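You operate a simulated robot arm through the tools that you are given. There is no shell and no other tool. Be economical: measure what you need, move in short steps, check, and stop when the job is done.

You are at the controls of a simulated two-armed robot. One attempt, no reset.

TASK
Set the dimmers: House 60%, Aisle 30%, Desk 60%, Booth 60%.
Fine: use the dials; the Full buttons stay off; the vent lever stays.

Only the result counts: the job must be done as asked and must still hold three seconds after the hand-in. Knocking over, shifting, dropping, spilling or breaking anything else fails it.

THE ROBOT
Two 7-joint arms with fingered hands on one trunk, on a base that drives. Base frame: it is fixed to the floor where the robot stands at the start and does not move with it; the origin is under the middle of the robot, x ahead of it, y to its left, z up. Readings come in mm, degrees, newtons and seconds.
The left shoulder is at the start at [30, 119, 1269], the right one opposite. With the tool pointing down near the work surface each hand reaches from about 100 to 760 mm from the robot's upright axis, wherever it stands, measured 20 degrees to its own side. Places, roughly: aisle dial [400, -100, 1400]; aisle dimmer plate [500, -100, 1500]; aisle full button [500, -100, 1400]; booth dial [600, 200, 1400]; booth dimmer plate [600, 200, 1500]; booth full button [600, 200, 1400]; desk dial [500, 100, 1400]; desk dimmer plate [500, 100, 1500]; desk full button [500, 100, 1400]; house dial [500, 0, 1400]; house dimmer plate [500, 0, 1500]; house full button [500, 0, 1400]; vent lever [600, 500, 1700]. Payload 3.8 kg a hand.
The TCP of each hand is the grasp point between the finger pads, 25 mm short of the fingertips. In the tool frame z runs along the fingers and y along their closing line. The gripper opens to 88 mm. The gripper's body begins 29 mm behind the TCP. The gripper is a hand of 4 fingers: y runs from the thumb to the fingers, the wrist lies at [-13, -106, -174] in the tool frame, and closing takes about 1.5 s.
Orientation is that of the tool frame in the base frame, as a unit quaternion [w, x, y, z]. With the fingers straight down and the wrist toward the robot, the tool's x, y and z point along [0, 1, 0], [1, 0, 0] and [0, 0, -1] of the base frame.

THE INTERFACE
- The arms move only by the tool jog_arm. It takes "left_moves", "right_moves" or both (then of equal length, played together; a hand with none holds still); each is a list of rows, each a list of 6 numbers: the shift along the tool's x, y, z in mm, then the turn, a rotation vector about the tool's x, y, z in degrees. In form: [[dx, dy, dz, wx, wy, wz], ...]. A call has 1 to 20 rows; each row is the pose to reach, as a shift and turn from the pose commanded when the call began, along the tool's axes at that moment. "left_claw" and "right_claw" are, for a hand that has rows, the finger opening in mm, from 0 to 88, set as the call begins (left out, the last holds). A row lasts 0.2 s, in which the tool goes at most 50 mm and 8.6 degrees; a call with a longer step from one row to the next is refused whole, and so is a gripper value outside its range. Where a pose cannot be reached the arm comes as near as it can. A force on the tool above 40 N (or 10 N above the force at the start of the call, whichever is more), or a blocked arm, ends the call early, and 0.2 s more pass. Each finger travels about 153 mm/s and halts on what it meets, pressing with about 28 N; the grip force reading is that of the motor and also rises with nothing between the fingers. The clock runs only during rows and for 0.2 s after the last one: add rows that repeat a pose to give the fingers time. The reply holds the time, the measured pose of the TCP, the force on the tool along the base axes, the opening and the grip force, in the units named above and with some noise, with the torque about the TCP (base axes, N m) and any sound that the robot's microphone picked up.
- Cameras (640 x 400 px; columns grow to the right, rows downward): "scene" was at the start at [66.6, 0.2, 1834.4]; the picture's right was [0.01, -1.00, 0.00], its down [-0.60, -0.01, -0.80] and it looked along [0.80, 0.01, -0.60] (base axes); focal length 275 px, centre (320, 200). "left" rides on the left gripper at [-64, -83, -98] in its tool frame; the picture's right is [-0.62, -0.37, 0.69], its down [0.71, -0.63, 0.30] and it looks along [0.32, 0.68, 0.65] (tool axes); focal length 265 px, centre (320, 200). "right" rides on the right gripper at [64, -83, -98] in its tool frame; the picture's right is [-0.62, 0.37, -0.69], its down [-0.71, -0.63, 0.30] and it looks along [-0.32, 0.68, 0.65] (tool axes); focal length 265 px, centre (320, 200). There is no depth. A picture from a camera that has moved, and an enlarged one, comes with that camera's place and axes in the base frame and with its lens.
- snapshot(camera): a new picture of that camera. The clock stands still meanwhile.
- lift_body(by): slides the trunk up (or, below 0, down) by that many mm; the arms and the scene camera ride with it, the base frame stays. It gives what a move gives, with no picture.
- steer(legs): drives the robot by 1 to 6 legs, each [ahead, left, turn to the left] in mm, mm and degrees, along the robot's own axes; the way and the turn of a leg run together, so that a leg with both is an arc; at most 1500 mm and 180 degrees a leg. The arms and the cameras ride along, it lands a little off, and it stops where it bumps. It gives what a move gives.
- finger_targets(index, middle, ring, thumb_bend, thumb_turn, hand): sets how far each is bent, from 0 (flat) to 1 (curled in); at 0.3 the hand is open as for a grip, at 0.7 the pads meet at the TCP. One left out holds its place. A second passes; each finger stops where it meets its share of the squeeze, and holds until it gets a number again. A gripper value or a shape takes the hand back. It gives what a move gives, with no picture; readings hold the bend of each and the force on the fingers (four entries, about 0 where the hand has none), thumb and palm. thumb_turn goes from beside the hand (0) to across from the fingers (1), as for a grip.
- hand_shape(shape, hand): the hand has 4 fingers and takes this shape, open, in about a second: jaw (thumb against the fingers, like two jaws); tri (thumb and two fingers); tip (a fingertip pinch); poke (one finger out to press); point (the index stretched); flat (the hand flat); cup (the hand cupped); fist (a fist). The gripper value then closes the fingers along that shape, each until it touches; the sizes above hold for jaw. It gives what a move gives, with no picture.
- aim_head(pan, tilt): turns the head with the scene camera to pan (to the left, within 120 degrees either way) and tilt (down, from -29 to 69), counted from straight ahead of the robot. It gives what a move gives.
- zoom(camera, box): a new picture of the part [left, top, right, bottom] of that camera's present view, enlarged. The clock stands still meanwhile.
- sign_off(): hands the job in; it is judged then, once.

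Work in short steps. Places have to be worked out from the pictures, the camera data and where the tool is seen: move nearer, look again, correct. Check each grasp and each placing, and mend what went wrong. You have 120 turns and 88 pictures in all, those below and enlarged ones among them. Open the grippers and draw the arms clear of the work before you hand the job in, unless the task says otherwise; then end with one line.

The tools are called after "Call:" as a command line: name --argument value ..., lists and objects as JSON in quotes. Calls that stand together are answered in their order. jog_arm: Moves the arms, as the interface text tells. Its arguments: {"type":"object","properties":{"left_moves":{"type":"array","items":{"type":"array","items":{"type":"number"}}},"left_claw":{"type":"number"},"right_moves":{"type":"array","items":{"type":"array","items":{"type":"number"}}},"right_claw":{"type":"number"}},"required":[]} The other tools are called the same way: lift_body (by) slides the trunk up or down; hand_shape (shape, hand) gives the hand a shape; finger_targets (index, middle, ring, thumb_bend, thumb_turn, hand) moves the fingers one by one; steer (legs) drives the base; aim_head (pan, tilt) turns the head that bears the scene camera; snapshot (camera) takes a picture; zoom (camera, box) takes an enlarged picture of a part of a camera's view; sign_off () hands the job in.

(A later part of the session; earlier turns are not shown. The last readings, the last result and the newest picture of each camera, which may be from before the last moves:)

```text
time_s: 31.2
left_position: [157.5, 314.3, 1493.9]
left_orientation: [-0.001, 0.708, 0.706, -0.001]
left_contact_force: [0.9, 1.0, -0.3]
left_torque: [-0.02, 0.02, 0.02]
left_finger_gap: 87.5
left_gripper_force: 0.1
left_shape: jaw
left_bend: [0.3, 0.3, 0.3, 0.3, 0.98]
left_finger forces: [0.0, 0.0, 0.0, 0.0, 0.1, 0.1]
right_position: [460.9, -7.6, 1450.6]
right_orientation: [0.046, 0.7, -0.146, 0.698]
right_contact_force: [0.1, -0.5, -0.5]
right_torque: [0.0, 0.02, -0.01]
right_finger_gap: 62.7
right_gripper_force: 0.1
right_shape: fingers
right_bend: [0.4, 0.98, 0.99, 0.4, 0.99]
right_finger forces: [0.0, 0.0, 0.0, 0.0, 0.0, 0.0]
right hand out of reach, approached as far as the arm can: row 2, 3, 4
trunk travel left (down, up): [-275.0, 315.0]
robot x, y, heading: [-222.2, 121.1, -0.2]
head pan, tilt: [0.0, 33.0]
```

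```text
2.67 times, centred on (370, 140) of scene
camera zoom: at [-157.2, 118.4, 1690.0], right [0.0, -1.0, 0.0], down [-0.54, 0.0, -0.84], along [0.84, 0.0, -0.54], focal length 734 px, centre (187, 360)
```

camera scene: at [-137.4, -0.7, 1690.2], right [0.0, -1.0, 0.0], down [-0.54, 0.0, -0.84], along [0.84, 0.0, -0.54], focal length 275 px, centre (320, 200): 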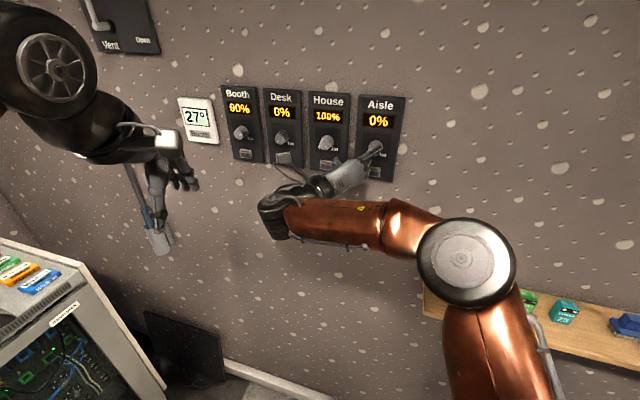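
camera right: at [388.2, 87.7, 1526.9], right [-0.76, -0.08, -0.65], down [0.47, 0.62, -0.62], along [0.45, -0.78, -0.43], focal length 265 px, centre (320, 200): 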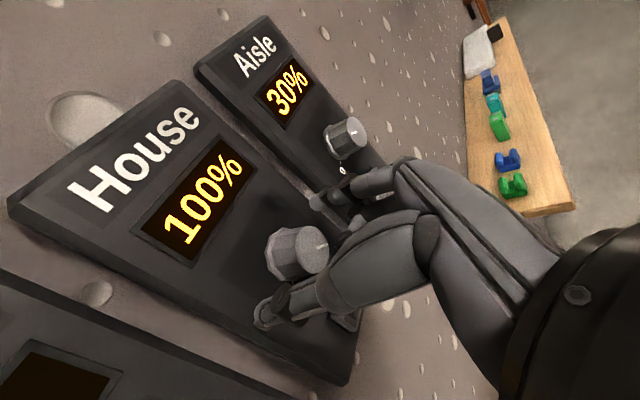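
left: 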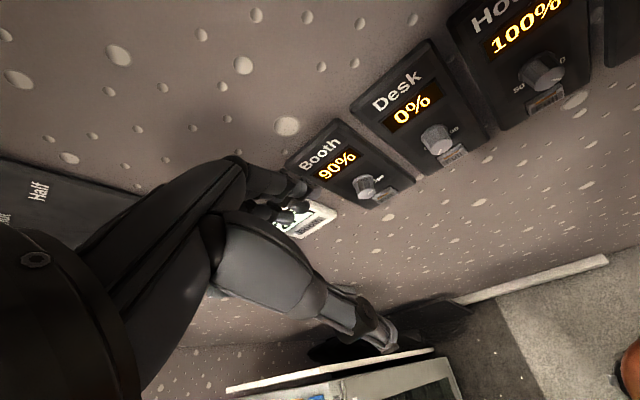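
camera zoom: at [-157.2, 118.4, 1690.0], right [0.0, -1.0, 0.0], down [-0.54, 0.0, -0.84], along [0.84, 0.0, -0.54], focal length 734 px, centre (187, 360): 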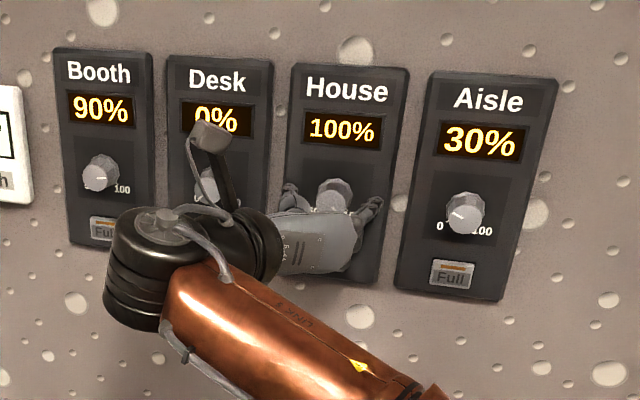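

The dial sits between thumb and index as it did for Aisle, so I close the pinch.

Call:
finger_targets --hand "right" --index 0.65 --thumb_bend 0.65

Call:
jog_arm --right_moves '[[0, 0, 0, 0, 0, -7], [0, 0, 0, 0, 0, -14], [0, 0, 0, 0, 0, -21], [0, 0, 0, 0, 0, -28], [0, 0, 0, 0, 0, -35], [0, 0, 0, 0, 0, -42], [0, 0, 0, 0, 0, -49], [0, 0, 0, 0, 0, -54]]'

Call:
snapshot --camera "right"

```text
time_s: 32.2
left_position: [157.1, 314.2, 1496.1]
left_orientation: [0.0, 0.707, 0.707, 0.0]
left_contact_force: [1.0, -1.2, -0.3]
left_torque: [0.01, 0.0, -0.01]
left_finger_gap: 87.4
left_gripper_force: 0.0
left_shape: jaw
left_bend: [0.3, 0.3, 0.3, 0.3, 0.98]
left_finger forces: [0.1, 0.0, 0.0, 0.0, 0.0, 0.0]
right_position: [460.0, -7.5, 1450.1]
right_orientation: [0.046, 0.699, -0.147, 0.698]
right_contact_force: [-0.1, -1.4, 0.2]
right_torque: [0.0, -0.01, 0.03]
right_finger_gap: 20.6
right_gripper_force: 2.9
right_shape: fingers
right_bend: [0.59, 0.98, 0.99, 0.61, 0.99]
right_finger forces: [3.0, 0.0, 0.1, 0.1, 2.8, 0.0]
trunk travel left (down, up): [-275.0, 315.0]
robot x, y, heading: [-223.7, 119.4, -0.2]
head pan, tilt: [0.0, 33.0]
```

```text
time_s: 34.0
left_position: [156.8, 314.1, 1494.7]
left_orientation: [-0.001, 0.708, 0.706, 0.0]
left_contact_force: [-1.6, -0.9, 0.2]
left_torque: [-0.02, -0.02, -0.01]
left_finger_gap: 87.5
left_gripper_force: 0.0
left_shape: jaw
left_bend: [0.3, 0.3, 0.3, 0.3, 0.98]
left_finger forces: [0.1, 0.0, 0.1, 0.0, 0.1, 0.1]
right_position: [458.4, -7.7, 1448.1]
right_orientation: [0.359, 0.688, 0.186, 0.603]
right_contact_force: [2.6, 0.6, 1.5]
right_torque: [0.03, -0.04, 0.02]
right_finger_gap: 20.1
right_gripper_force: 3.5
right_shape: fingers
right_bend: [0.59, 0.98, 0.99, 0.61, 0.98]
right_finger forces: [3.3, 0.0, 0.1, 0.1, 3.2, 0.0]
trunk travel left (down, up): [-275.0, 315.0]
robot x, y, heading: [-223.6, 120.9, -0.2]
head pan, tilt: [0.0, 33.0]
```

```text
60 pictures are left
camera right: at [393.8, 117.7, 1433.8], right [-0.86, -0.49, -0.16], down [0.26, -0.15, -0.95], along [0.44, -0.86, 0.26], focal length 265 px, centre (320, 200)
```

right: 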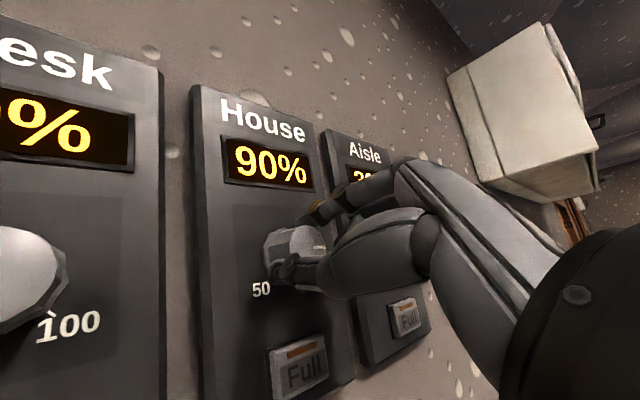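

House scale starts at 50, so it's 54° per 10%; 162° remain. I continue 70° counter-clockwise.

Call:
jog_arm --right_moves '[[0, 0, 0, 0, 0, -7], [0, 0, 0, 0, 0, -14], [0, 0, 0, 0, 0, -21], [0, 0, 0, 0, 0, -28], [0, 0, 0, 0, 0, -35], [0, 0, 0, 0, 0, -42], [0, 0, 0, 0, 0, -49], [0, 0, 0, 0, 0, -56], [0, 0, 0, 0, 0, -63], [0, 0, 0, 0, 0, -70]]'

Call:
snapshot --camera "right"

```text
time_s: 36.2
left_position: [157.0, 314.7, 1496.2]
left_orientation: [0.0, 0.708, 0.706, -0.001]
left_contact_force: [-0.3, 0.1, 0.1]
left_torque: [0.01, -0.01, -0.01]
left_finger_gap: 87.5
left_gripper_force: 0.1
left_shape: jaw
left_bend: [0.3, 0.3, 0.3, 0.3, 0.98]
left_finger forces: [0.0, 0.1, 0.0, 0.0, 0.1, 0.0]
right_position: [462.3, 0.6, 1446.0]
right_orientation: [0.641, 0.459, 0.544, 0.288]
right_contact_force: [-1.9, 0.6, -2.2]
right_torque: [0.01, 0.05, -0.01]
right_finger_gap: 13.4
right_gripper_force: 1.2
right_shape: fingers
right_bend: [0.65, 0.98, 0.99, 0.62, 0.99]
right_finger forces: [0.5, 0.0, 0.0, 0.1, 2.3, 0.1]
right hand out of reach, approached as far as the arm can: row 10
trunk travel left (down, up): [-275.0, 315.0]
robot x, y, heading: [-226.8, 119.7, -0.0]
head pan, tilt: [0.0, 33.0]
```

```text
59 pictures are left
camera right: at [374.0, 47.3, 1343.2], right [-0.77, -0.2, 0.61], down [0.04, -0.96, -0.26], along [0.64, -0.18, 0.75], focal length 265 px, centre (320, 200)
```

right: 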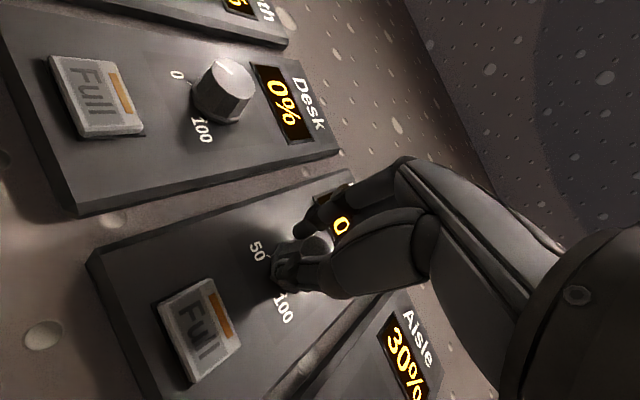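

The roll limit is near -26°. I open the pinch, re-centre on the dial axis and roll back clockwise around the dial without leaving it.

Call:
finger_targets --hand "right" --index 0.38 --thumb_bend 0.38

Call:
jog_arm --right_moves '[[-5, -1, -1, 0, 0, 6], [-8.8, -2, -1, 0, 0, 12], [-8.8, -2, -1, 0, 0, 20], [-8.8, -2, -1, 0, 0, 28], [-8.8, -2, -1, 0, 0, 36], [-8.8, -2, -1, 0, 0, 44], [-8.8, -2, -1, 0, 0, 52], [-8.8, -2, -1, 0, 0, 60], [-8.8, -2, -1, 0, 0, 68], [-8.8, -2, -1, 0, 0, 76], [-8.8, -2, -1, 0, 0, 84], [-8.8, -2, -1, 0, 0, 92], [-8.8, -2, -1, 0, 0, 100], [-8.8, -2, -1, 0, 0, 108], [-8.8, -2, -1, 0, 0, 115]]'

Call:
snapshot --camera "right"

```text
time_s: 37.2
left_position: [156.6, 315.5, 1494.1]
left_orientation: [-0.001, 0.708, 0.707, -0.002]
left_contact_force: [1.2, -0.7, -0.1]
left_torque: [-0.02, -0.01, -0.04]
left_finger_gap: 87.9
left_gripper_force: 0.2
left_shape: jaw
left_bend: [0.3, 0.3, 0.3, 0.3, 0.98]
left_finger forces: [0.1, 0.0, 0.0, 0.0, 0.0, 0.1]
right_position: [463.0, -1.0, 1446.2]
right_orientation: [0.641, 0.46, 0.542, 0.288]
right_contact_force: [-0.3, 0.2, -0.1]
right_torque: [-0.06, 0.02, 0.0]
right_finger_gap: 67.1
right_gripper_force: 0.1
right_shape: fingers
right_bend: [0.38, 0.98, 0.99, 0.38, 0.99]
right_finger forces: [0.0, 0.0, 0.0, 0.0, 0.1, 0.0]
trunk travel left (down, up): [-275.0, 315.0]
robot x, y, heading: [-225.3, 118.0, 0.0]
head pan, tilt: [0.0, 33.0]
```

```text
time_s: 40.4
left_position: [156.4, 313.5, 1494.8]
left_orientation: [0.0, 0.708, 0.706, -0.001]
left_contact_force: [-0.5, 0.3, -1.0]
left_torque: [-0.03, -0.01, 0.02]
left_finger_gap: 87.6
left_gripper_force: 0.2
left_shape: jaw
left_bend: [0.3, 0.3, 0.3, 0.3, 0.98]
left_finger forces: [0.1, 0.0, 0.0, 0.1, 0.0, 0.1]
right_position: [458.7, -9.4, 1448.8]
right_orientation: [0.1, 0.706, -0.092, 0.695]
right_contact_force: [0.2, -0.7, -0.6]
right_torque: [0.0, -0.05, 0.01]
right_finger_gap: 67.1
right_gripper_force: 0.1
right_shape: fingers
right_bend: [0.38, 0.98, 0.99, 0.38, 0.99]
right_finger forces: [0.0, 0.0, 0.0, 0.0, 0.0, 0.0]
trunk travel left (down, up): [-275.0, 315.0]
robot x, y, heading: [-223.0, 121.2, 0.2]
head pan, tilt: [0.0, 33.0]
```

```text
58 pictures are left
camera right: at [388.1, 96.2, 1511.9], right [-0.78, -0.17, -0.61], down [0.45, 0.52, -0.73], along [0.44, -0.84, -0.33], focal length 265 px, centre (320, 200)
```

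right: 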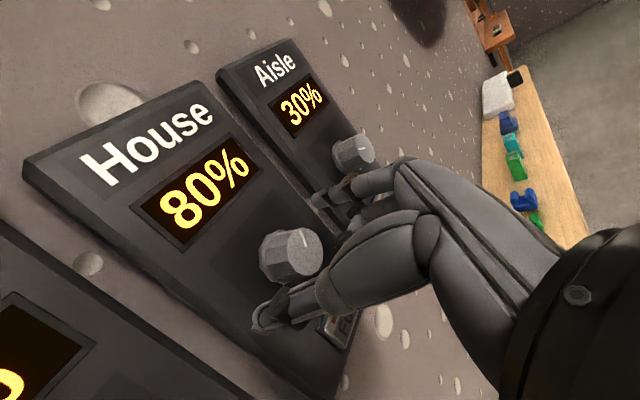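

House reads 80%. I close and turn another 105° counter-clockwise.

Call:
finger_targets --hand "right" --index 0.65 --thumb_bend 0.65

Call:
jog_arm --right_moves '[[0, 0, 0, 0, 0, -7], [0, 0, 0, 0, 0, -14], [0, 0, 0, 0, 0, -21], [0, 0, 0, 0, 0, -28], [0, 0, 0, 0, 0, -35], [0, 0, 0, 0, 0, -42], [0, 0, 0, 0, 0, -49], [0, 0, 0, 0, 0, -56], [0, 0, 0, 0, 0, -63], [0, 0, 0, 0, 0, -70], [0, 0, 0, 0, 0, -77], [0, 0, 0, 0, 0, -84], [0, 0, 0, 0, 0, -91], [0, 0, 0, 0, 0, -98], [0, 0, 0, 0, 0, -105]]'

Call:
snapshot --camera "right"

Call:
zoom --camera "scene" --box '[250, 75, 490, 205]'

```text
time_s: 41.4
left_position: [155.1, 314.1, 1495.3]
left_orientation: [0.0, 0.708, 0.706, 0.0]
left_contact_force: [-0.6, 0.1, 0.3]
left_torque: [0.02, -0.01, 0.04]
left_finger_gap: 87.3
left_gripper_force: 0.1
left_shape: jaw
left_bend: [0.3, 0.3, 0.3, 0.3, 0.98]
left_finger forces: [0.1, 0.1, 0.0, 0.0, 0.0, 0.0]
right_position: [458.7, -8.9, 1447.5]
right_orientation: [0.099, 0.706, -0.093, 0.695]
right_contact_force: [0.9, 0.6, -0.2]
right_torque: [-0.01, -0.02, 0.02]
right_finger_gap: 20.6
right_gripper_force: 3.8
right_shape: fingers
right_bend: [0.61, 0.98, 0.99, 0.59, 0.99]
right_finger forces: [2.9, 0.0, 0.1, 0.0, 3.7, 0.1]
trunk travel left (down, up): [-275.0, 315.0]
robot x, y, heading: [-226.8, 119.4, -0.1]
head pan, tilt: [0.0, 33.0]
```

```text
time_s: 44.6
left_position: [156.2, 314.5, 1495.6]
left_orientation: [0.0, 0.708, 0.706, -0.001]
left_contact_force: [0.3, 0.2, 0.4]
left_torque: [-0.01, -0.01, 0.02]
left_finger_gap: 87.5
left_gripper_force: 0.0
left_shape: jaw
left_bend: [0.3, 0.3, 0.3, 0.3, 0.98]
left_finger forces: [0.0, 0.0, 0.1, 0.0, 0.0, 0.1]
right_position: [458.3, -7.2, 1448.2]
right_orientation: [0.611, 0.503, 0.505, 0.344]
right_contact_force: [-0.2, 0.7, -0.5]
right_torque: [0.01, 0.0, -0.02]
right_finger_gap: 20.3
right_gripper_force: 3.4
right_shape: fingers
right_bend: [0.6, 0.98, 0.99, 0.61, 0.99]
right_finger forces: [3.1, 0.0, 0.0, 0.1, 3.6, 0.0]
trunk travel left (down, up): [-275.0, 315.0]
robot x, y, heading: [-228.2, 120.4, 0.1]
head pan, tilt: [0.0, 33.0]
```

```text
57 pictures are left
camera right: at [373.8, 55.1, 1351.3], right [-0.79, -0.29, 0.53], down [0.06, -0.91, -0.42], along [0.61, -0.3, 0.74], focal length 265 px, centre (320, 200)
```

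right: 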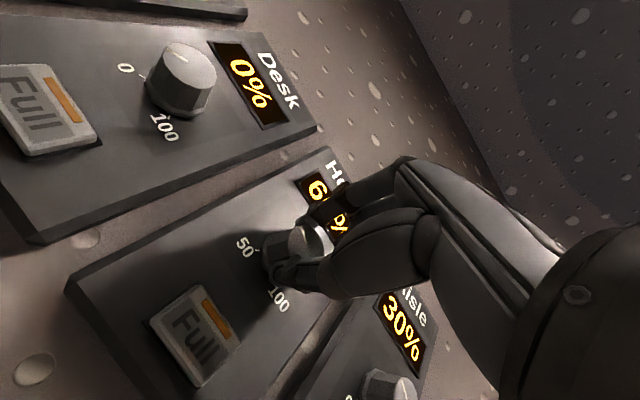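

```text
2.67 times, centred on (370, 140) of scene
camera zoom: at [-157.1, 119.1, 1690.0], right [0.0, -1.0, 0.0], down [-0.54, 0.0, -0.84], along [0.84, 0.0, -0.54], focal length 734 px, centre (187, 360)
```

zoom: 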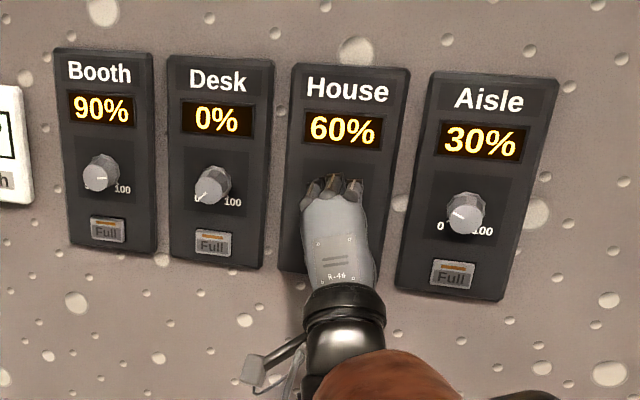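

House reads 60%. I open, retreat along the wall normal and move one spacing left to Desk.

Call:
finger_targets --hand "right" --index 0.38 --thumb_bend 0.38

Call:
steer --legs '[[-50, 14, 0], [30, 106, 0]]'

Call:
snapshot --camera "right"

Call:
snapshot --camera "scene"

```text
time_s: 45.6
left_position: [157.0, 314.8, 1494.7]
left_orientation: [0.0, 0.707, 0.707, 0.0]
left_contact_force: [-0.4, -0.5, -0.7]
left_torque: [0.03, -0.01, 0.02]
left_finger_gap: 87.3
left_gripper_force: 0.1
left_shape: jaw
left_bend: [0.3, 0.3, 0.3, 0.3, 0.98]
left_finger forces: [0.0, 0.1, 0.1, 0.0, 0.0, 0.1]
right_position: [458.5, -9.2, 1447.8]
right_orientation: [0.611, 0.503, 0.504, 0.345]
right_contact_force: [-0.9, -0.4, -0.2]
right_torque: [-0.02, 0.0, -0.02]
right_finger_gap: 67.3
right_gripper_force: 0.1
right_shape: fingers
right_bend: [0.38, 0.98, 0.99, 0.38, 0.99]
right_finger forces: [0.0, 0.0, 0.1, 0.1, 0.0, 0.0]
trunk travel left (down, up): [-275.0, 315.0]
robot x, y, heading: [-227.7, 123.4, -0.2]
head pan, tilt: [0.0, 33.0]
```

```text
time_s: 47.3
left_position: [137.1, 434.0, 1496.0]
left_orientation: [-0.001, 0.709, 0.705, -0.001]
left_contact_force: [0.9, -0.3, 1.2]
left_torque: [0.01, 0.02, -0.03]
left_finger_gap: 87.9
left_gripper_force: 0.0
left_shape: jaw
left_bend: [0.3, 0.3, 0.3, 0.3, 0.98]
left_finger forces: [0.1, 0.0, 0.0, 0.0, 0.1, 0.0]
right_position: [438.2, 111.4, 1448.7]
right_orientation: [0.612, 0.503, 0.504, 0.343]
right_contact_force: [0.6, 0.6, -0.6]
right_torque: [0.03, 0.0, 0.01]
right_finger_gap: 67.6
right_gripper_force: 0.0
right_shape: fingers
right_bend: [0.38, 0.98, 0.99, 0.38, 0.99]
right_finger forces: [0.0, 0.0, 0.0, 0.2, 0.1, 0.0]
trunk travel left (down, up): [-275.0, 315.0]
robot x, y, heading: [-243.6, 240.8, -0.1]
head pan, tilt: [0.0, 33.0]
```

```text
55 pictures are left
camera right: at [354.6, 174.1, 1351.5], right [-0.79, -0.29, 0.53], down [0.06, -0.91, -0.42], along [0.61, -0.3, 0.74], focal length 265 px, centre (320, 200)
```

right: 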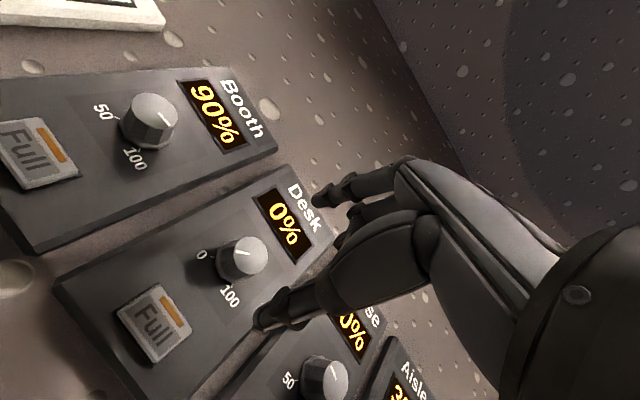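

```text
54 pictures are left
camera scene: at [-176.5, 239.1, 1690.0], right [0.0, -1.0, 0.0], down [-0.55, 0.0, -0.84], along [0.84, 0.0, -0.55], focal length 275 px, centre (320, 200)
```

scene: 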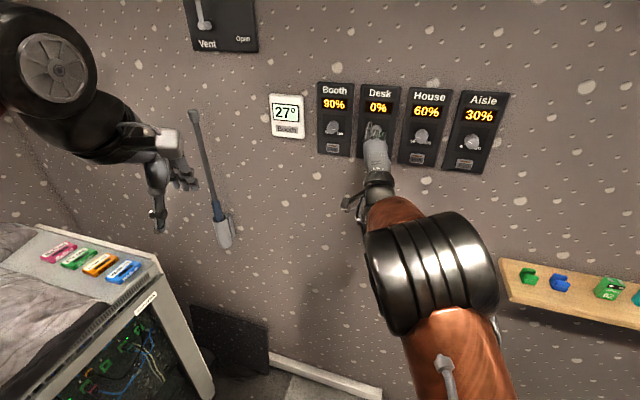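

House and Aisle hold, and Booth's scale also starts at 50. Desk tip estimates to about [509,97,1446]; I align, advance 38 mm and re-look.

Call:
jog_arm --right_moves '[[5, -0.5, 8, 0, 0, 0], [5, -0.5, 18, 0, 0, 0], [5, -0.5, 28, 0, 0, 0], [5, -0.5, 38, 0, 0, 0]]'

Call:
snapshot --camera "right"

```text
time_s: 48.3
left_position: [137.3, 434.0, 1494.5]
left_orientation: [0.0, 0.708, 0.706, -0.001]
left_contact_force: [0.1, 0.0, -0.8]
left_torque: [-0.02, 0.0, 0.02]
left_finger_gap: 87.6
left_gripper_force: 0.1
left_shape: jaw
left_bend: [0.3, 0.3, 0.3, 0.3, 0.98]
left_finger forces: [0.1, 0.0, 0.0, 0.0, 0.0, 0.0]
right_position: [476.6, 104.1, 1445.7]
right_orientation: [0.612, 0.503, 0.504, 0.344]
right_contact_force: [0.2, 0.6, 0.5]
right_torque: [0.01, 0.0, 0.02]
right_finger_gap: 67.3
right_gripper_force: 0.1
right_shape: fingers
right_bend: [0.38, 0.98, 0.99, 0.38, 0.99]
right_finger forces: [0.0, 0.1, 0.0, 0.0, 0.0, 0.1]
trunk travel left (down, up): [-275.0, 315.0]
robot x, y, heading: [-244.7, 241.1, -0.1]
head pan, tilt: [0.0, 33.0]
```

```text
53 pictures are left
camera right: at [392.2, 167.4, 1348.4], right [-0.79, -0.29, 0.53], down [0.06, -0.91, -0.42], along [0.61, -0.3, 0.74], focal length 265 px, centre (320, 200)
```

right: 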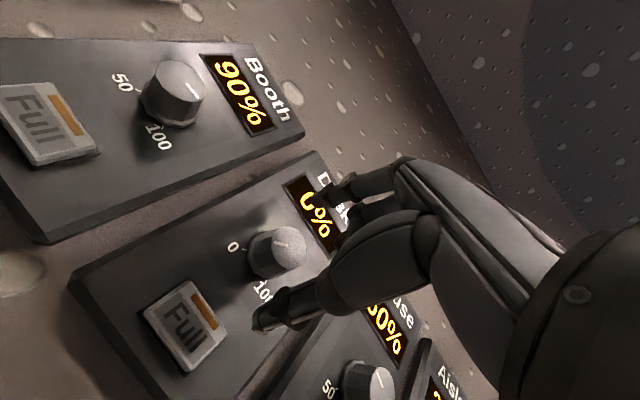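

Tip now resolves to [506,98,1445], 30 mm ahead and 2.5 mm left; I advance 24 mm and close.

Call:
jog_arm --right_moves '[[2.4, 0.7, 8, 0, 0, 0], [2.4, 0.7, 16, 0, 0, 0], [2.4, 0.7, 24, 0, 0, 0]]'

Call:
finger_targets --hand "right" --index 0.65 --thumb_bend 0.65

Call:
snapshot --camera "right"

```text
time_s: 49.1
left_position: [137.0, 433.6, 1495.6]
left_orientation: [0.0, 0.708, 0.706, 0.0]
left_contact_force: [0.1, 0.5, -0.2]
left_torque: [0.01, 0.01, 0.03]
left_finger_gap: 87.6
left_gripper_force: 0.0
left_shape: jaw
left_bend: [0.3, 0.3, 0.3, 0.3, 0.98]
left_finger forces: [0.0, 0.0, 0.0, 0.0, 0.0, 0.0]
right_position: [500.0, 100.2, 1446.8]
right_orientation: [0.612, 0.503, 0.503, 0.344]
right_contact_force: [0.4, -0.8, 0.3]
right_torque: [0.01, 0.01, -0.06]
right_finger_gap: 67.2
right_gripper_force: 0.0
right_shape: fingers
right_bend: [0.38, 0.98, 0.99, 0.38, 0.99]
right_finger forces: [0.0, 0.1, 0.0, 0.0, 0.0, 0.1]
trunk travel left (down, up): [-275.0, 315.0]
robot x, y, heading: [-241.4, 238.5, -0.1]
head pan, tilt: [0.0, 33.0]
```

```text
time_s: 50.1
left_position: [137.2, 434.3, 1495.1]
left_orientation: [0.0, 0.708, 0.706, 0.0]
left_contact_force: [0.7, 0.7, -0.2]
left_torque: [0.0, -0.02, 0.01]
left_finger_gap: 87.6
left_gripper_force: 0.1
left_shape: jaw
left_bend: [0.3, 0.3, 0.3, 0.3, 0.98]
left_finger forces: [0.0, 0.1, 0.1, 0.0, 0.0, 0.1]
right_position: [498.7, 101.8, 1446.0]
right_orientation: [0.612, 0.504, 0.503, 0.344]
right_contact_force: [0.6, 0.6, 2.0]
right_torque: [0.02, -0.02, 0.02]
right_finger_gap: 20.6
right_gripper_force: 2.6
right_shape: fingers
right_bend: [0.59, 0.98, 0.99, 0.61, 0.99]
right_finger forces: [3.9, 0.0, 0.0, 0.1, 2.2, 0.0]
trunk travel left (down, up): [-275.0, 315.0]
robot x, y, heading: [-247.2, 237.0, 0.2]
head pan, tilt: [0.0, 33.0]
```

```text
52 pictures are left
camera right: at [415.1, 164.7, 1349.2], right [-0.79, -0.29, 0.53], down [0.06, -0.91, -0.42], along [0.61, -0.3, 0.74], focal length 265 px, centre (320, 200)
```

right: 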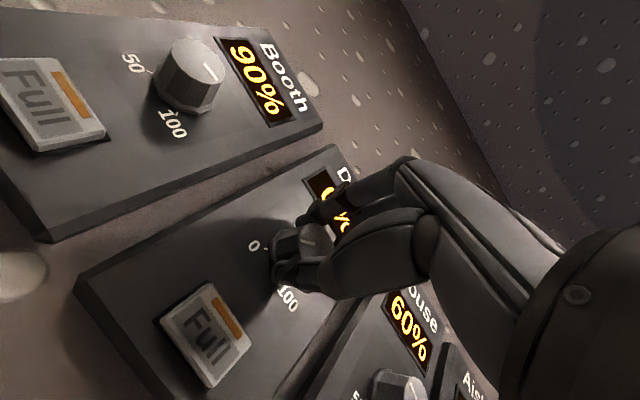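

Gripped evenly. I turn 108° clockwise (about 40%).

Call:
jog_arm --right_moves '[[0, 0, 0, 0, 0, 7.2], [0, 0, 0, 0, 0, 14.4], [0, 0, 0, 0, 0, 21.6], [0, 0, 0, 0, 0, 28.8], [0, 0, 0, 0, 0, 36], [0, 0, 0, 0, 0, 43.2], [0, 0, 0, 0, 0, 50.4], [0, 0, 0, 0, 0, 57.6], [0, 0, 0, 0, 0, 64.8], [0, 0, 0, 0, 0, 72], [0, 0, 0, 0, 0, 79.2], [0, 0, 0, 0, 0, 86.4], [0, 0, 0, 0, 0, 93.6], [0, 0, 0, 0, 0, 100.8], [0, 0, 0, 0, 0, 108]]'

Call:
snapshot --camera "right"

```text
time_s: 53.3
left_position: [138.6, 435.3, 1495.5]
left_orientation: [-0.001, 0.709, 0.706, -0.001]
left_contact_force: [0.5, 0.4, -0.2]
left_torque: [-0.01, 0.02, 0.02]
left_finger_gap: 87.6
left_gripper_force: 0.0
left_shape: jaw
left_bend: [0.3, 0.3, 0.3, 0.3, 0.98]
left_finger forces: [0.1, 0.1, 0.1, 0.0, 0.0, 0.0]
right_position: [494.8, 98.2, 1441.7]
right_orientation: [0.08, 0.704, -0.11, 0.697]
right_contact_force: [5.0, 1.9, 2.3]
right_torque: [-0.05, -0.07, 0.04]
right_finger_gap: 21.2
right_gripper_force: 3.4
right_shape: fingers
right_bend: [0.61, 0.98, 0.99, 0.58, 0.98]
right_finger forces: [1.7, 0.1, 0.0, 0.0, 5.2, 0.0]
right hand out of reach, approached as far as the arm can: row 15
trunk travel left (down, up): [-275.0, 315.0]
robot x, y, heading: [-244.6, 243.3, -0.1]
head pan, tilt: [0.0, 33.0]
```

```text
51 pictures are left
camera right: at [423.7, 200.7, 1510.1], right [-0.77, -0.14, -0.62], down [0.46, 0.56, -0.69], along [0.45, -0.82, -0.36], focal length 265 px, centre (320, 200)
```

right: 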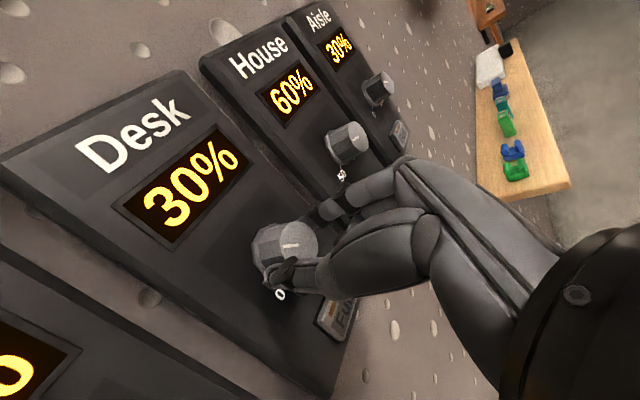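

Desk is at 30%. I open, re-centre slightly and roll back 100° for another stroke.

Call:
finger_targets --hand "right" --index 0.38 --thumb_bend 0.38

Call:
jog_arm --right_moves '[[2, -1.5, 1, 0, 0, -7], [4.6, -3, 2.5, 0, 0, -15], [4.6, -3, 2.5, 0, 0, -23], [4.6, -3, 2.5, 0, 0, -31], [4.6, -3, 2.5, 0, 0, -39], [4.6, -3, 2.5, 0, 0, -47], [4.6, -3, 2.5, 0, 0, -55], [4.6, -3, 2.5, 0, 0, -63], [4.6, -3, 2.5, 0, 0, -71], [4.6, -3, 2.5, 0, 0, -79], [4.6, -3, 2.5, 0, 0, -87], [4.6, -3, 2.5, 0, 0, -95], [4.6, -3, 2.5, 0, 0, -100]]'

Call:
snapshot --camera "right"

Call:
zoom --camera "scene" --box '[300, 65, 520, 185]'

```text
time_s: 54.3
left_position: [135.5, 434.7, 1494.9]
left_orientation: [0.0, 0.709, 0.706, -0.001]
left_contact_force: [0.3, 0.5, 0.0]
left_torque: [0.0, -0.01, 0.01]
left_finger_gap: 87.6
left_gripper_force: 0.1
left_shape: jaw
left_bend: [0.3, 0.3, 0.3, 0.3, 0.98]
left_finger forces: [0.0, 0.0, 0.1, 0.0, 0.1, 0.0]
right_position: [494.1, 97.2, 1443.4]
right_orientation: [0.081, 0.704, -0.111, 0.697]
right_contact_force: [-0.3, 0.5, 0.9]
right_torque: [0.02, 0.01, 0.01]
right_finger_gap: 67.3
right_gripper_force: 0.0
right_shape: fingers
right_bend: [0.38, 0.98, 0.99, 0.38, 0.99]
right_finger forces: [0.0, 0.0, 0.0, 0.0, 0.0, 0.0]
trunk travel left (down, up): [-275.0, 315.0]
robot x, y, heading: [-249.0, 239.2, -0.1]
head pan, tilt: [0.0, 33.0]
```

```text
time_s: 55.6
left_position: [128.6, 434.5, 1496.9]
left_orientation: [0.002, 0.708, 0.706, 0.0]
left_contact_force: [1.1, 0.4, -0.5]
left_torque: [0.03, 0.03, -0.04]
left_finger_gap: 87.6
left_gripper_force: 0.0
left_shape: jaw
left_bend: [0.3, 0.3, 0.3, 0.3, 0.98]
left_finger forces: [0.0, 0.0, 0.1, 0.0, 0.0, 0.0]
right_position: [512.3, 107.6, 1462.6]
right_orientation: [0.333, 0.691, 0.147, 0.625]
right_contact_force: [-33.3, 3.9, -6.0]
right_torque: [0.43, -0.17, -0.33]
right_finger_gap: 77.0
right_gripper_force: 16.5
right_shape: fingers
right_bend: [0.31, 0.98, 0.99, 0.36, 1.0]
right_finger forces: [18.1, 0.0, 0.0, 0.1, 14.0, 0.0]
right hand out of reach, approached as far as the arm can: row 2, 3, 4, 5, 6
trunk travel left (down, up): [-275.0, 315.0]
robot x, y, heading: [-244.7, 239.3, -0.3]
head pan, tilt: [0.0, 33.0]
stopped in row 6 (right hand): the force on the tool passed its limit at 43 N (the readings are from after the stop); the commanded pose is now the measured one
```

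```text
50 pictures are left
camera right: at [448.4, 235.1, 1456.0], right [-0.85, -0.46, -0.24], down [0.3, -0.06, -0.95], along [0.43, -0.88, 0.19], focal length 265 px, centre (320, 200)
```

right: 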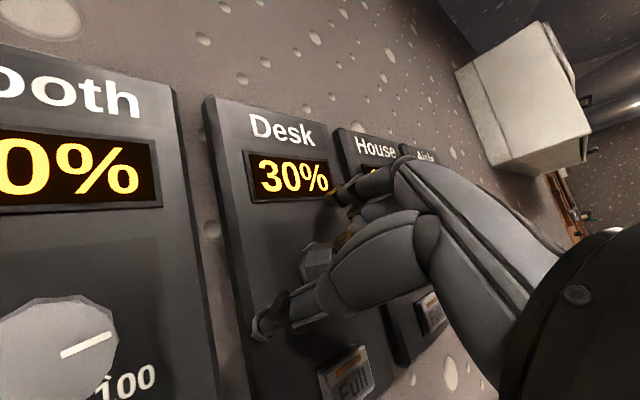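

```text
2.91 times, centred on (410, 125) of scene
camera zoom: at [-186.4, 239.3, 1690.3], right [0.0, -1.0, 0.0], down [-0.54, 0.0, -0.84], along [0.84, 0.0, -0.54], focal length 800 px, centre (58, 418)
```

zoom: 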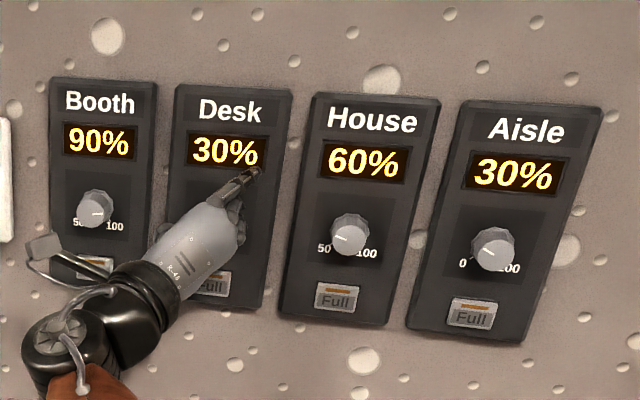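

The re-centring hit the arm's far reach limit and pressed the plate; no button or dial changed. I back off, and will bring the base about 60 mm closer, matching the geometry that worked at House.

Call:
steer --legs '[[-35, 10, 0]]'

Call:
jog_arm --right_moves '[[0, 0, -10, 0, 0, 0], [0, 0, -25, 0, 0, 0], [0, 0, -40, 0, 0, 0], [0, 0, -55, 0, 0, 0], [0, 0, -65, 0, 0, 0]]'

Call:
snapshot --camera "right"

```text
time_s: 56.5
left_position: [102.6, 443.6, 1494.8]
left_orientation: [-0.002, 0.708, 0.706, -0.001]
left_contact_force: [0.6, 0.2, 0.4]
left_torque: [-0.03, 0.02, 0.0]
left_finger_gap: 87.6
left_gripper_force: 0.0
left_shape: jaw
left_bend: [0.3, 0.3, 0.3, 0.3, 0.98]
left_finger forces: [0.1, 0.0, 0.1, 0.1, 0.0, 0.0]
right_position: [487.9, 117.3, 1453.7]
right_orientation: [0.332, 0.695, 0.15, 0.62]
right_contact_force: [-0.1, 0.8, 0.1]
right_torque: [-0.02, -0.01, 0.0]
right_finger_gap: 67.7
right_gripper_force: 0.2
right_shape: fingers
right_bend: [0.38, 0.98, 0.99, 0.38, 0.99]
right_finger forces: [0.0, 0.0, 0.1, 0.0, 0.0, 0.0]
trunk travel left (down, up): [-275.0, 315.0]
robot x, y, heading: [-279.8, 249.3, -0.2]
head pan, tilt: [0.0, 33.0]
```

```text
time_s: 57.7
left_position: [102.7, 445.0, 1494.2]
left_orientation: [0.0, 0.708, 0.706, -0.001]
left_contact_force: [-0.7, 0.2, -0.1]
left_torque: [0.0, 0.0, -0.02]
left_finger_gap: 87.5
left_gripper_force: 0.1
left_shape: jaw
left_bend: [0.3, 0.3, 0.3, 0.3, 0.98]
left_finger forces: [0.0, 0.1, 0.0, 0.0, 0.0, 0.0]
right_position: [425.8, 136.3, 1456.9]
right_orientation: [0.332, 0.693, 0.15, 0.622]
right_contact_force: [-0.1, 0.4, 0.2]
right_torque: [-0.02, -0.01, 0.03]
right_finger_gap: 67.7
right_gripper_force: 0.0
right_shape: fingers
right_bend: [0.38, 0.98, 0.99, 0.38, 0.99]
right_finger forces: [0.0, 0.0, 0.0, 0.0, 0.1, 0.1]
right hand out of reach, approached as far as the arm can: row 1, 2, 3
trunk travel left (down, up): [-275.0, 315.0]
robot x, y, heading: [-284.0, 249.8, 0.2]
head pan, tilt: [0.0, 33.0]
```

```text
48 pictures are left
camera right: at [360.5, 263.3, 1450.9], right [-0.85, -0.47, -0.23], down [0.29, -0.06, -0.95], along [0.43, -0.88, 0.19], focal length 265 px, centre (320, 200)
```

right: 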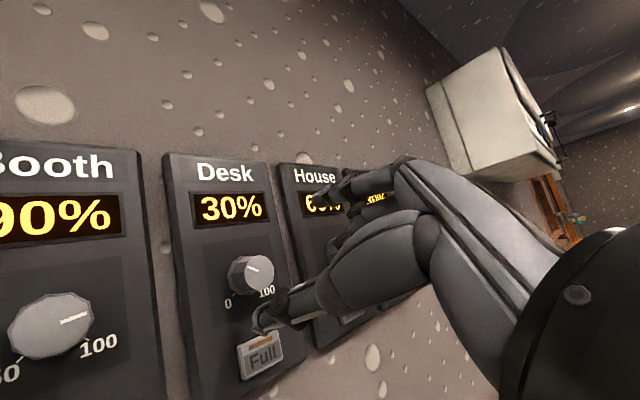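

Confirmed: nearer poses are fine. I retract another 60 mm and then drive the base forward so the hand ends about 45 mm in front of Desk.

Call:
jog_arm --right_moves '[[0, 0, -15, 0, 0, 0], [0, 0, -30, 0, 0, 0], [0, 0, -45, 0, 0, 0], [0, 0, -60, 0, 0, 0]]'

Call:
steer --legs '[[85, -38, 0]]'

Call:
snapshot --camera "right"

Call:
zoom --camera "scene" --box '[270, 65, 510, 195]'

```text
time_s: 58.7
left_position: [101.5, 443.6, 1495.5]
left_orientation: [0.0, 0.708, 0.706, 0.0]
left_contact_force: [-0.8, 0.0, 0.1]
left_torque: [0.02, -0.01, 0.01]
left_finger_gap: 87.7
left_gripper_force: 0.0
left_shape: jaw
left_bend: [0.3, 0.3, 0.3, 0.3, 0.98]
left_finger forces: [0.1, 0.1, 0.0, 0.0, 0.0, 0.1]
right_position: [367.2, 151.5, 1456.5]
right_orientation: [0.33, 0.694, 0.151, 0.622]
right_contact_force: [0.0, 0.8, 0.3]
right_torque: [0.02, 0.01, -0.01]
right_finger_gap: 67.6
right_gripper_force: 0.0
right_shape: fingers
right_bend: [0.38, 0.98, 0.99, 0.38, 0.99]
right_finger forces: [0.0, 0.1, 0.0, 0.0, 0.0, 0.0]
trunk travel left (down, up): [-275.0, 315.0]
robot x, y, heading: [-282.5, 250.1, 0.0]
head pan, tilt: [0.0, 33.0]
```

```text
time_s: 59.8
left_position: [188.9, 403.8, 1494.6]
left_orientation: [0.0, 0.709, 0.706, 0.0]
left_contact_force: [0.4, -0.4, -0.7]
left_torque: [0.02, 0.0, -0.02]
left_finger_gap: 87.6
left_gripper_force: 0.0
left_shape: jaw
left_bend: [0.3, 0.3, 0.3, 0.3, 0.98]
left_finger forces: [0.0, 0.0, 0.1, 0.1, 0.0, 0.1]
right_position: [452.1, 111.0, 1456.6]
right_orientation: [0.332, 0.694, 0.151, 0.62]
right_contact_force: [-0.3, -0.3, 0.3]
right_torque: [0.01, -0.04, -0.02]
right_finger_gap: 67.6
right_gripper_force: 0.1
right_shape: fingers
right_bend: [0.38, 0.98, 0.99, 0.38, 0.99]
right_finger forces: [0.0, 0.0, 0.0, 0.0, 0.0, 0.0]
trunk travel left (down, up): [-275.0, 315.0]
robot x, y, heading: [-192.8, 210.5, -0.3]
head pan, tilt: [0.0, 33.0]
```

```text
47 pictures are left
camera right: at [387.9, 237.6, 1451.2], right [-0.86, -0.47, -0.23], down [0.29, -0.06, -0.96], along [0.43, -0.88, 0.19], focal length 265 px, centre (320, 200)
```

right: 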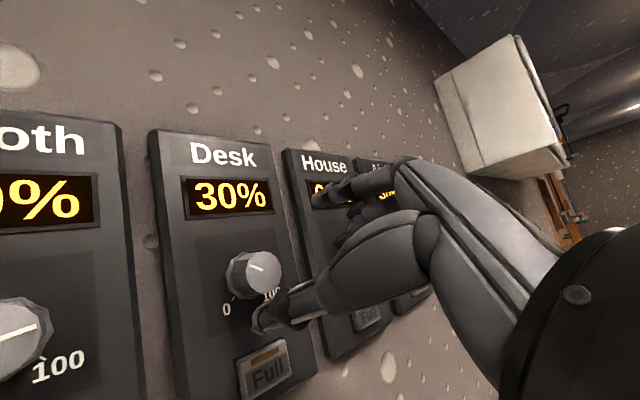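

```text
2.67 times, centred on (390, 130) of scene
camera zoom: at [-126.1, 208.9, 1689.9], right [0.0, -1.0, 0.0], down [-0.55, 0.0, -0.84], along [0.84, 0.0, -0.55], focal length 734 px, centre (133, 387)
```

zoom: 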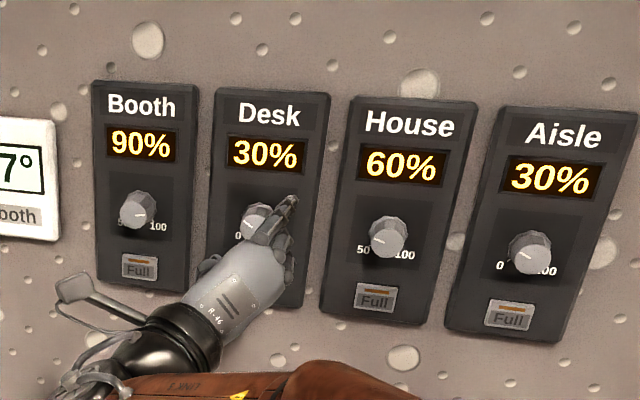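

Desk dial resolves to about [506,99,1449], and the geometry is good. I centre and roll back 50° at standoff, then advance.

Call:
jog_arm --right_moves '[[-1, -2, 0, 0, 0, -8], [-3, -5, 0, 0, 0, -16], [-4.4, -8, 0, 0, 0, -24], [-4.4, -8, 0, 0, 0, -32], [-4.4, -8, 5, 0, 0, -40], [-4.4, -8, 15, 0, 0, -47], [-4.4, -8, 25, 0, 0, -50]]'

Call:
snapshot --camera "right"

```text
time_s: 61.4
left_position: [188.2, 405.3, 1495.0]
left_orientation: [-0.001, 0.708, 0.706, 0.001]
left_contact_force: [0.1, -0.3, 0.9]
left_torque: [0.0, 0.04, 0.03]
left_finger_gap: 87.7
left_gripper_force: 0.1
left_shape: jaw
left_bend: [0.3, 0.3, 0.3, 0.3, 0.98]
left_finger forces: [0.0, 0.0, 0.0, 0.1, 0.0, 0.0]
right_position: [477.1, 106.1, 1447.9]
right_orientation: [0.563, 0.566, 0.43, 0.422]
right_contact_force: [-0.5, -0.2, -0.6]
right_torque: [-0.02, 0.01, 0.0]
right_finger_gap: 67.7
right_gripper_force: 0.0
right_shape: fingers
right_bend: [0.38, 0.98, 0.99, 0.38, 0.99]
right_finger forces: [0.0, 0.0, 0.0, 0.1, 0.0, 0.0]
trunk travel left (down, up): [-275.0, 315.0]
robot x, y, heading: [-196.9, 209.4, -0.3]
head pan, tilt: [0.0, 33.0]
```

```text
45 pictures are left
camera right: at [400.3, 194.3, 1363.9], right [-0.83, -0.41, 0.38], down [0.09, -0.77, -0.63], along [0.55, -0.49, 0.68], focal length 265 px, centre (320, 200)
```

right: 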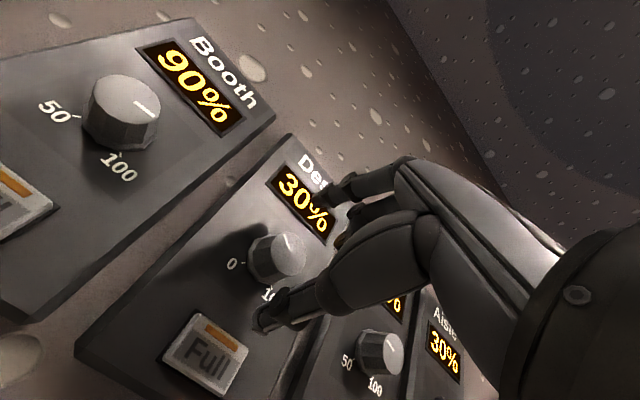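

Aligned to within 2 mm; I advance 23 mm, close and turn 81° clockwise.

Call:
jog_arm --right_moves '[[0, -2, 8, 0, 0, 0], [0, -2, 16, 0, 0, 0], [0, -2, 23, 0, 0, 0]]'

Call:
finger_targets --hand "right" --index 0.65 --thumb_bend 0.65

Call:
jog_arm --right_moves '[[0, 0, 0, 0, 0, 7], [0, 0, 0, 0, 0, 14], [0, 0, 0, 0, 0, 21], [0, 0, 0, 0, 0, 28], [0, 0, 0, 0, 0, 35], [0, 0, 0, 0, 0, 42], [0, 0, 0, 0, 0, 49], [0, 0, 0, 0, 0, 56], [0, 0, 0, 0, 0, 63], [0, 0, 0, 0, 0, 70], [0, 0, 0, 0, 0, 77], [0, 0, 0, 0, 0, 81]]'

Call:
snapshot --camera "right"

```text
time_s: 62.2
left_position: [186.4, 404.7, 1495.9]
left_orientation: [-0.001, 0.708, 0.706, -0.001]
left_contact_force: [-0.4, 0.6, 0.1]
left_torque: [0.0, 0.01, -0.01]
left_finger_gap: 87.5
left_gripper_force: 0.1
left_shape: jaw
left_bend: [0.3, 0.3, 0.3, 0.3, 0.98]
left_finger forces: [0.0, 0.0, 0.0, 0.1, 0.0, 0.0]
right_position: [497.5, 101.5, 1444.7]
right_orientation: [0.563, 0.566, 0.43, 0.422]
right_contact_force: [0.1, -0.6, 0.3]
right_torque: [0.03, 0.01, -0.03]
right_finger_gap: 67.8
right_gripper_force: 0.1
right_shape: fingers
right_bend: [0.38, 0.98, 0.99, 0.38, 0.99]
right_finger forces: [0.1, 0.0, 0.1, 0.0, 0.0, 0.1]
trunk travel left (down, up): [-275.0, 315.0]
robot x, y, heading: [-195.0, 213.4, -0.2]
head pan, tilt: [0.0, 33.0]
```

```text
time_s: 63.2
left_position: [186.9, 405.6, 1494.8]
left_orientation: [0.0, 0.708, 0.706, 0.0]
left_contact_force: [-0.2, 0.3, 0.1]
left_torque: [-0.01, 0.03, 0.0]
left_finger_gap: 87.6
left_gripper_force: 0.1
left_shape: jaw
left_bend: [0.3, 0.3, 0.3, 0.3, 0.98]
left_finger forces: [0.1, 0.0, 0.0, 0.0, 0.0, 0.1]
right_position: [498.2, 103.0, 1446.5]
right_orientation: [0.563, 0.565, 0.43, 0.423]
right_contact_force: [1.7, -0.3, 2.2]
right_torque: [-0.04, -0.05, 0.0]
right_finger_gap: 21.3
right_gripper_force: 3.0
right_shape: fingers
right_bend: [0.58, 0.98, 0.99, 0.62, 0.99]
right_finger forces: [4.6, 0.0, 0.1, 0.0, 1.9, 0.1]
trunk travel left (down, up): [-275.0, 315.0]
robot x, y, heading: [-198.8, 211.5, -0.1]
head pan, tilt: [0.0, 33.0]
```

```text
time_s: 65.8
left_position: [185.9, 405.4, 1495.4]
left_orientation: [0.0, 0.709, 0.706, 0.0]
left_contact_force: [-0.1, -0.1, 0.5]
left_torque: [-0.01, -0.02, 0.01]
left_finger_gap: 87.8
left_gripper_force: 0.0
left_shape: jaw
left_bend: [0.3, 0.3, 0.3, 0.3, 0.98]
left_finger forces: [0.1, 0.0, 0.0, 0.0, 0.0, 0.0]
right_position: [498.9, 101.8, 1446.1]
right_orientation: [0.152, 0.709, -0.041, 0.687]
right_contact_force: [-0.4, -0.1, 7.2]
right_torque: [-0.07, -0.14, 0.0]
right_finger_gap: 20.5
right_gripper_force: 3.7
right_shape: fingers
right_bend: [0.58, 0.98, 0.99, 0.62, 0.98]
right_finger forces: [4.5, 0.0, 0.1, 0.0, 3.6, 0.0]
trunk travel left (down, up): [-275.0, 315.0]
robot x, y, heading: [-197.4, 212.6, -0.2]
head pan, tilt: [0.0, 33.0]
```

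```text
44 pictures are left
camera right: at [430.0, 216.4, 1496.0], right [-0.8, -0.25, -0.55], down [0.43, 0.41, -0.81], along [0.43, -0.88, -0.22], focal length 265 px, centre (320, 200)
```

right: 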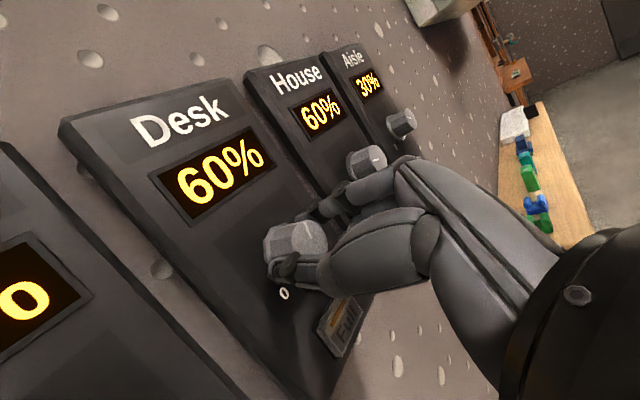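

Desk reads 60%. I open, retreat and shift to Booth.

Call:
finger_targets --hand "right" --index 0.38 --thumb_bend 0.38

Call:
steer --legs '[[-50, 14, 0], [32, 106, 0]]'

Call:
snapshot --camera "right"

Call:
snapshot --camera "scene"

```text
time_s: 66.8
left_position: [185.7, 405.1, 1496.1]
left_orientation: [0.0, 0.708, 0.706, -0.001]
left_contact_force: [-0.8, 0.7, 0.3]
left_torque: [0.03, 0.04, 0.01]
left_finger_gap: 87.8
left_gripper_force: 0.1
left_shape: jaw
left_bend: [0.3, 0.3, 0.3, 0.3, 0.98]
left_finger forces: [0.0, 0.0, 0.0, 0.0, 0.0, 0.1]
right_position: [499.7, 101.9, 1445.8]
right_orientation: [0.153, 0.709, -0.041, 0.687]
right_contact_force: [0.3, -0.4, 0.2]
right_torque: [-0.02, 0.01, 0.01]
right_finger_gap: 67.3
right_gripper_force: 0.0
right_shape: fingers
right_bend: [0.38, 0.98, 0.99, 0.38, 0.99]
right_finger forces: [0.0, 0.0, 0.0, 0.1, 0.1, 0.1]
trunk travel left (down, up): [-275.0, 315.0]
robot x, y, heading: [-197.0, 210.0, -0.2]
head pan, tilt: [0.0, 33.0]
```

```text
time_s: 68.5
left_position: [171.0, 525.6, 1494.5]
left_orientation: [0.0, 0.708, 0.706, -0.002]
left_contact_force: [1.0, 0.4, -0.2]
left_torque: [0.01, 0.01, -0.02]
left_finger_gap: 87.5
left_gripper_force: 0.0
left_shape: jaw
left_bend: [0.3, 0.3, 0.3, 0.3, 0.98]
left_finger forces: [0.0, 0.1, 0.1, 0.0, 0.0, 0.1]
right_position: [482.2, 221.5, 1445.0]
right_orientation: [0.154, 0.709, -0.041, 0.687]
right_contact_force: [1.2, 1.5, 0.7]
right_torque: [0.01, -0.01, 0.01]
right_finger_gap: 67.5
right_gripper_force: 0.0
right_shape: fingers
right_bend: [0.38, 0.98, 0.99, 0.38, 0.99]
right_finger forces: [0.0, 0.1, 0.0, 0.0, 0.0, 0.0]
trunk travel left (down, up): [-275.0, 315.0]
robot x, y, heading: [-211.0, 329.2, -0.3]
head pan, tilt: [0.0, 33.0]
```

```text
43 pictures are left
camera right: at [414.4, 337.3, 1495.2], right [-0.8, -0.26, -0.55], down [0.42, 0.41, -0.81], along [0.43, -0.88, -0.22], focal length 265 px, centre (320, 200)
```

right: 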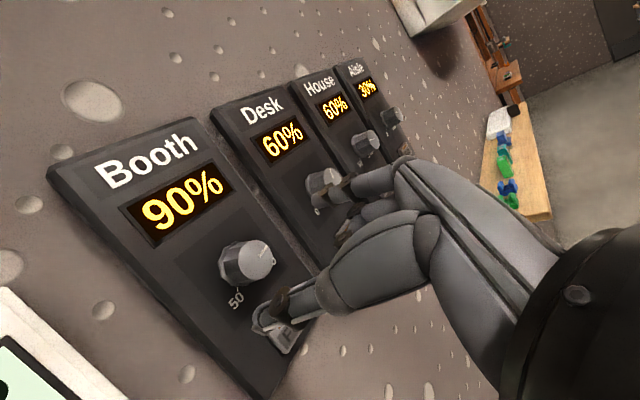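

```text
42 pictures are left
camera scene: at [-143.8, 330.2, 1690.0], right [0.0, -1.0, 0.0], down [-0.55, 0.0, -0.84], along [0.84, 0.0, -0.55], focal length 275 px, centre (320, 200)
```

scene: 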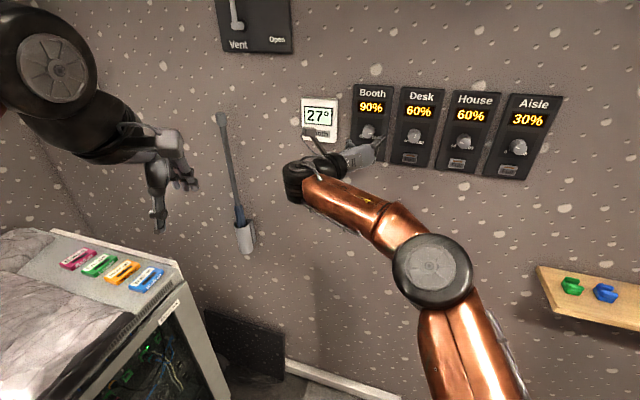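

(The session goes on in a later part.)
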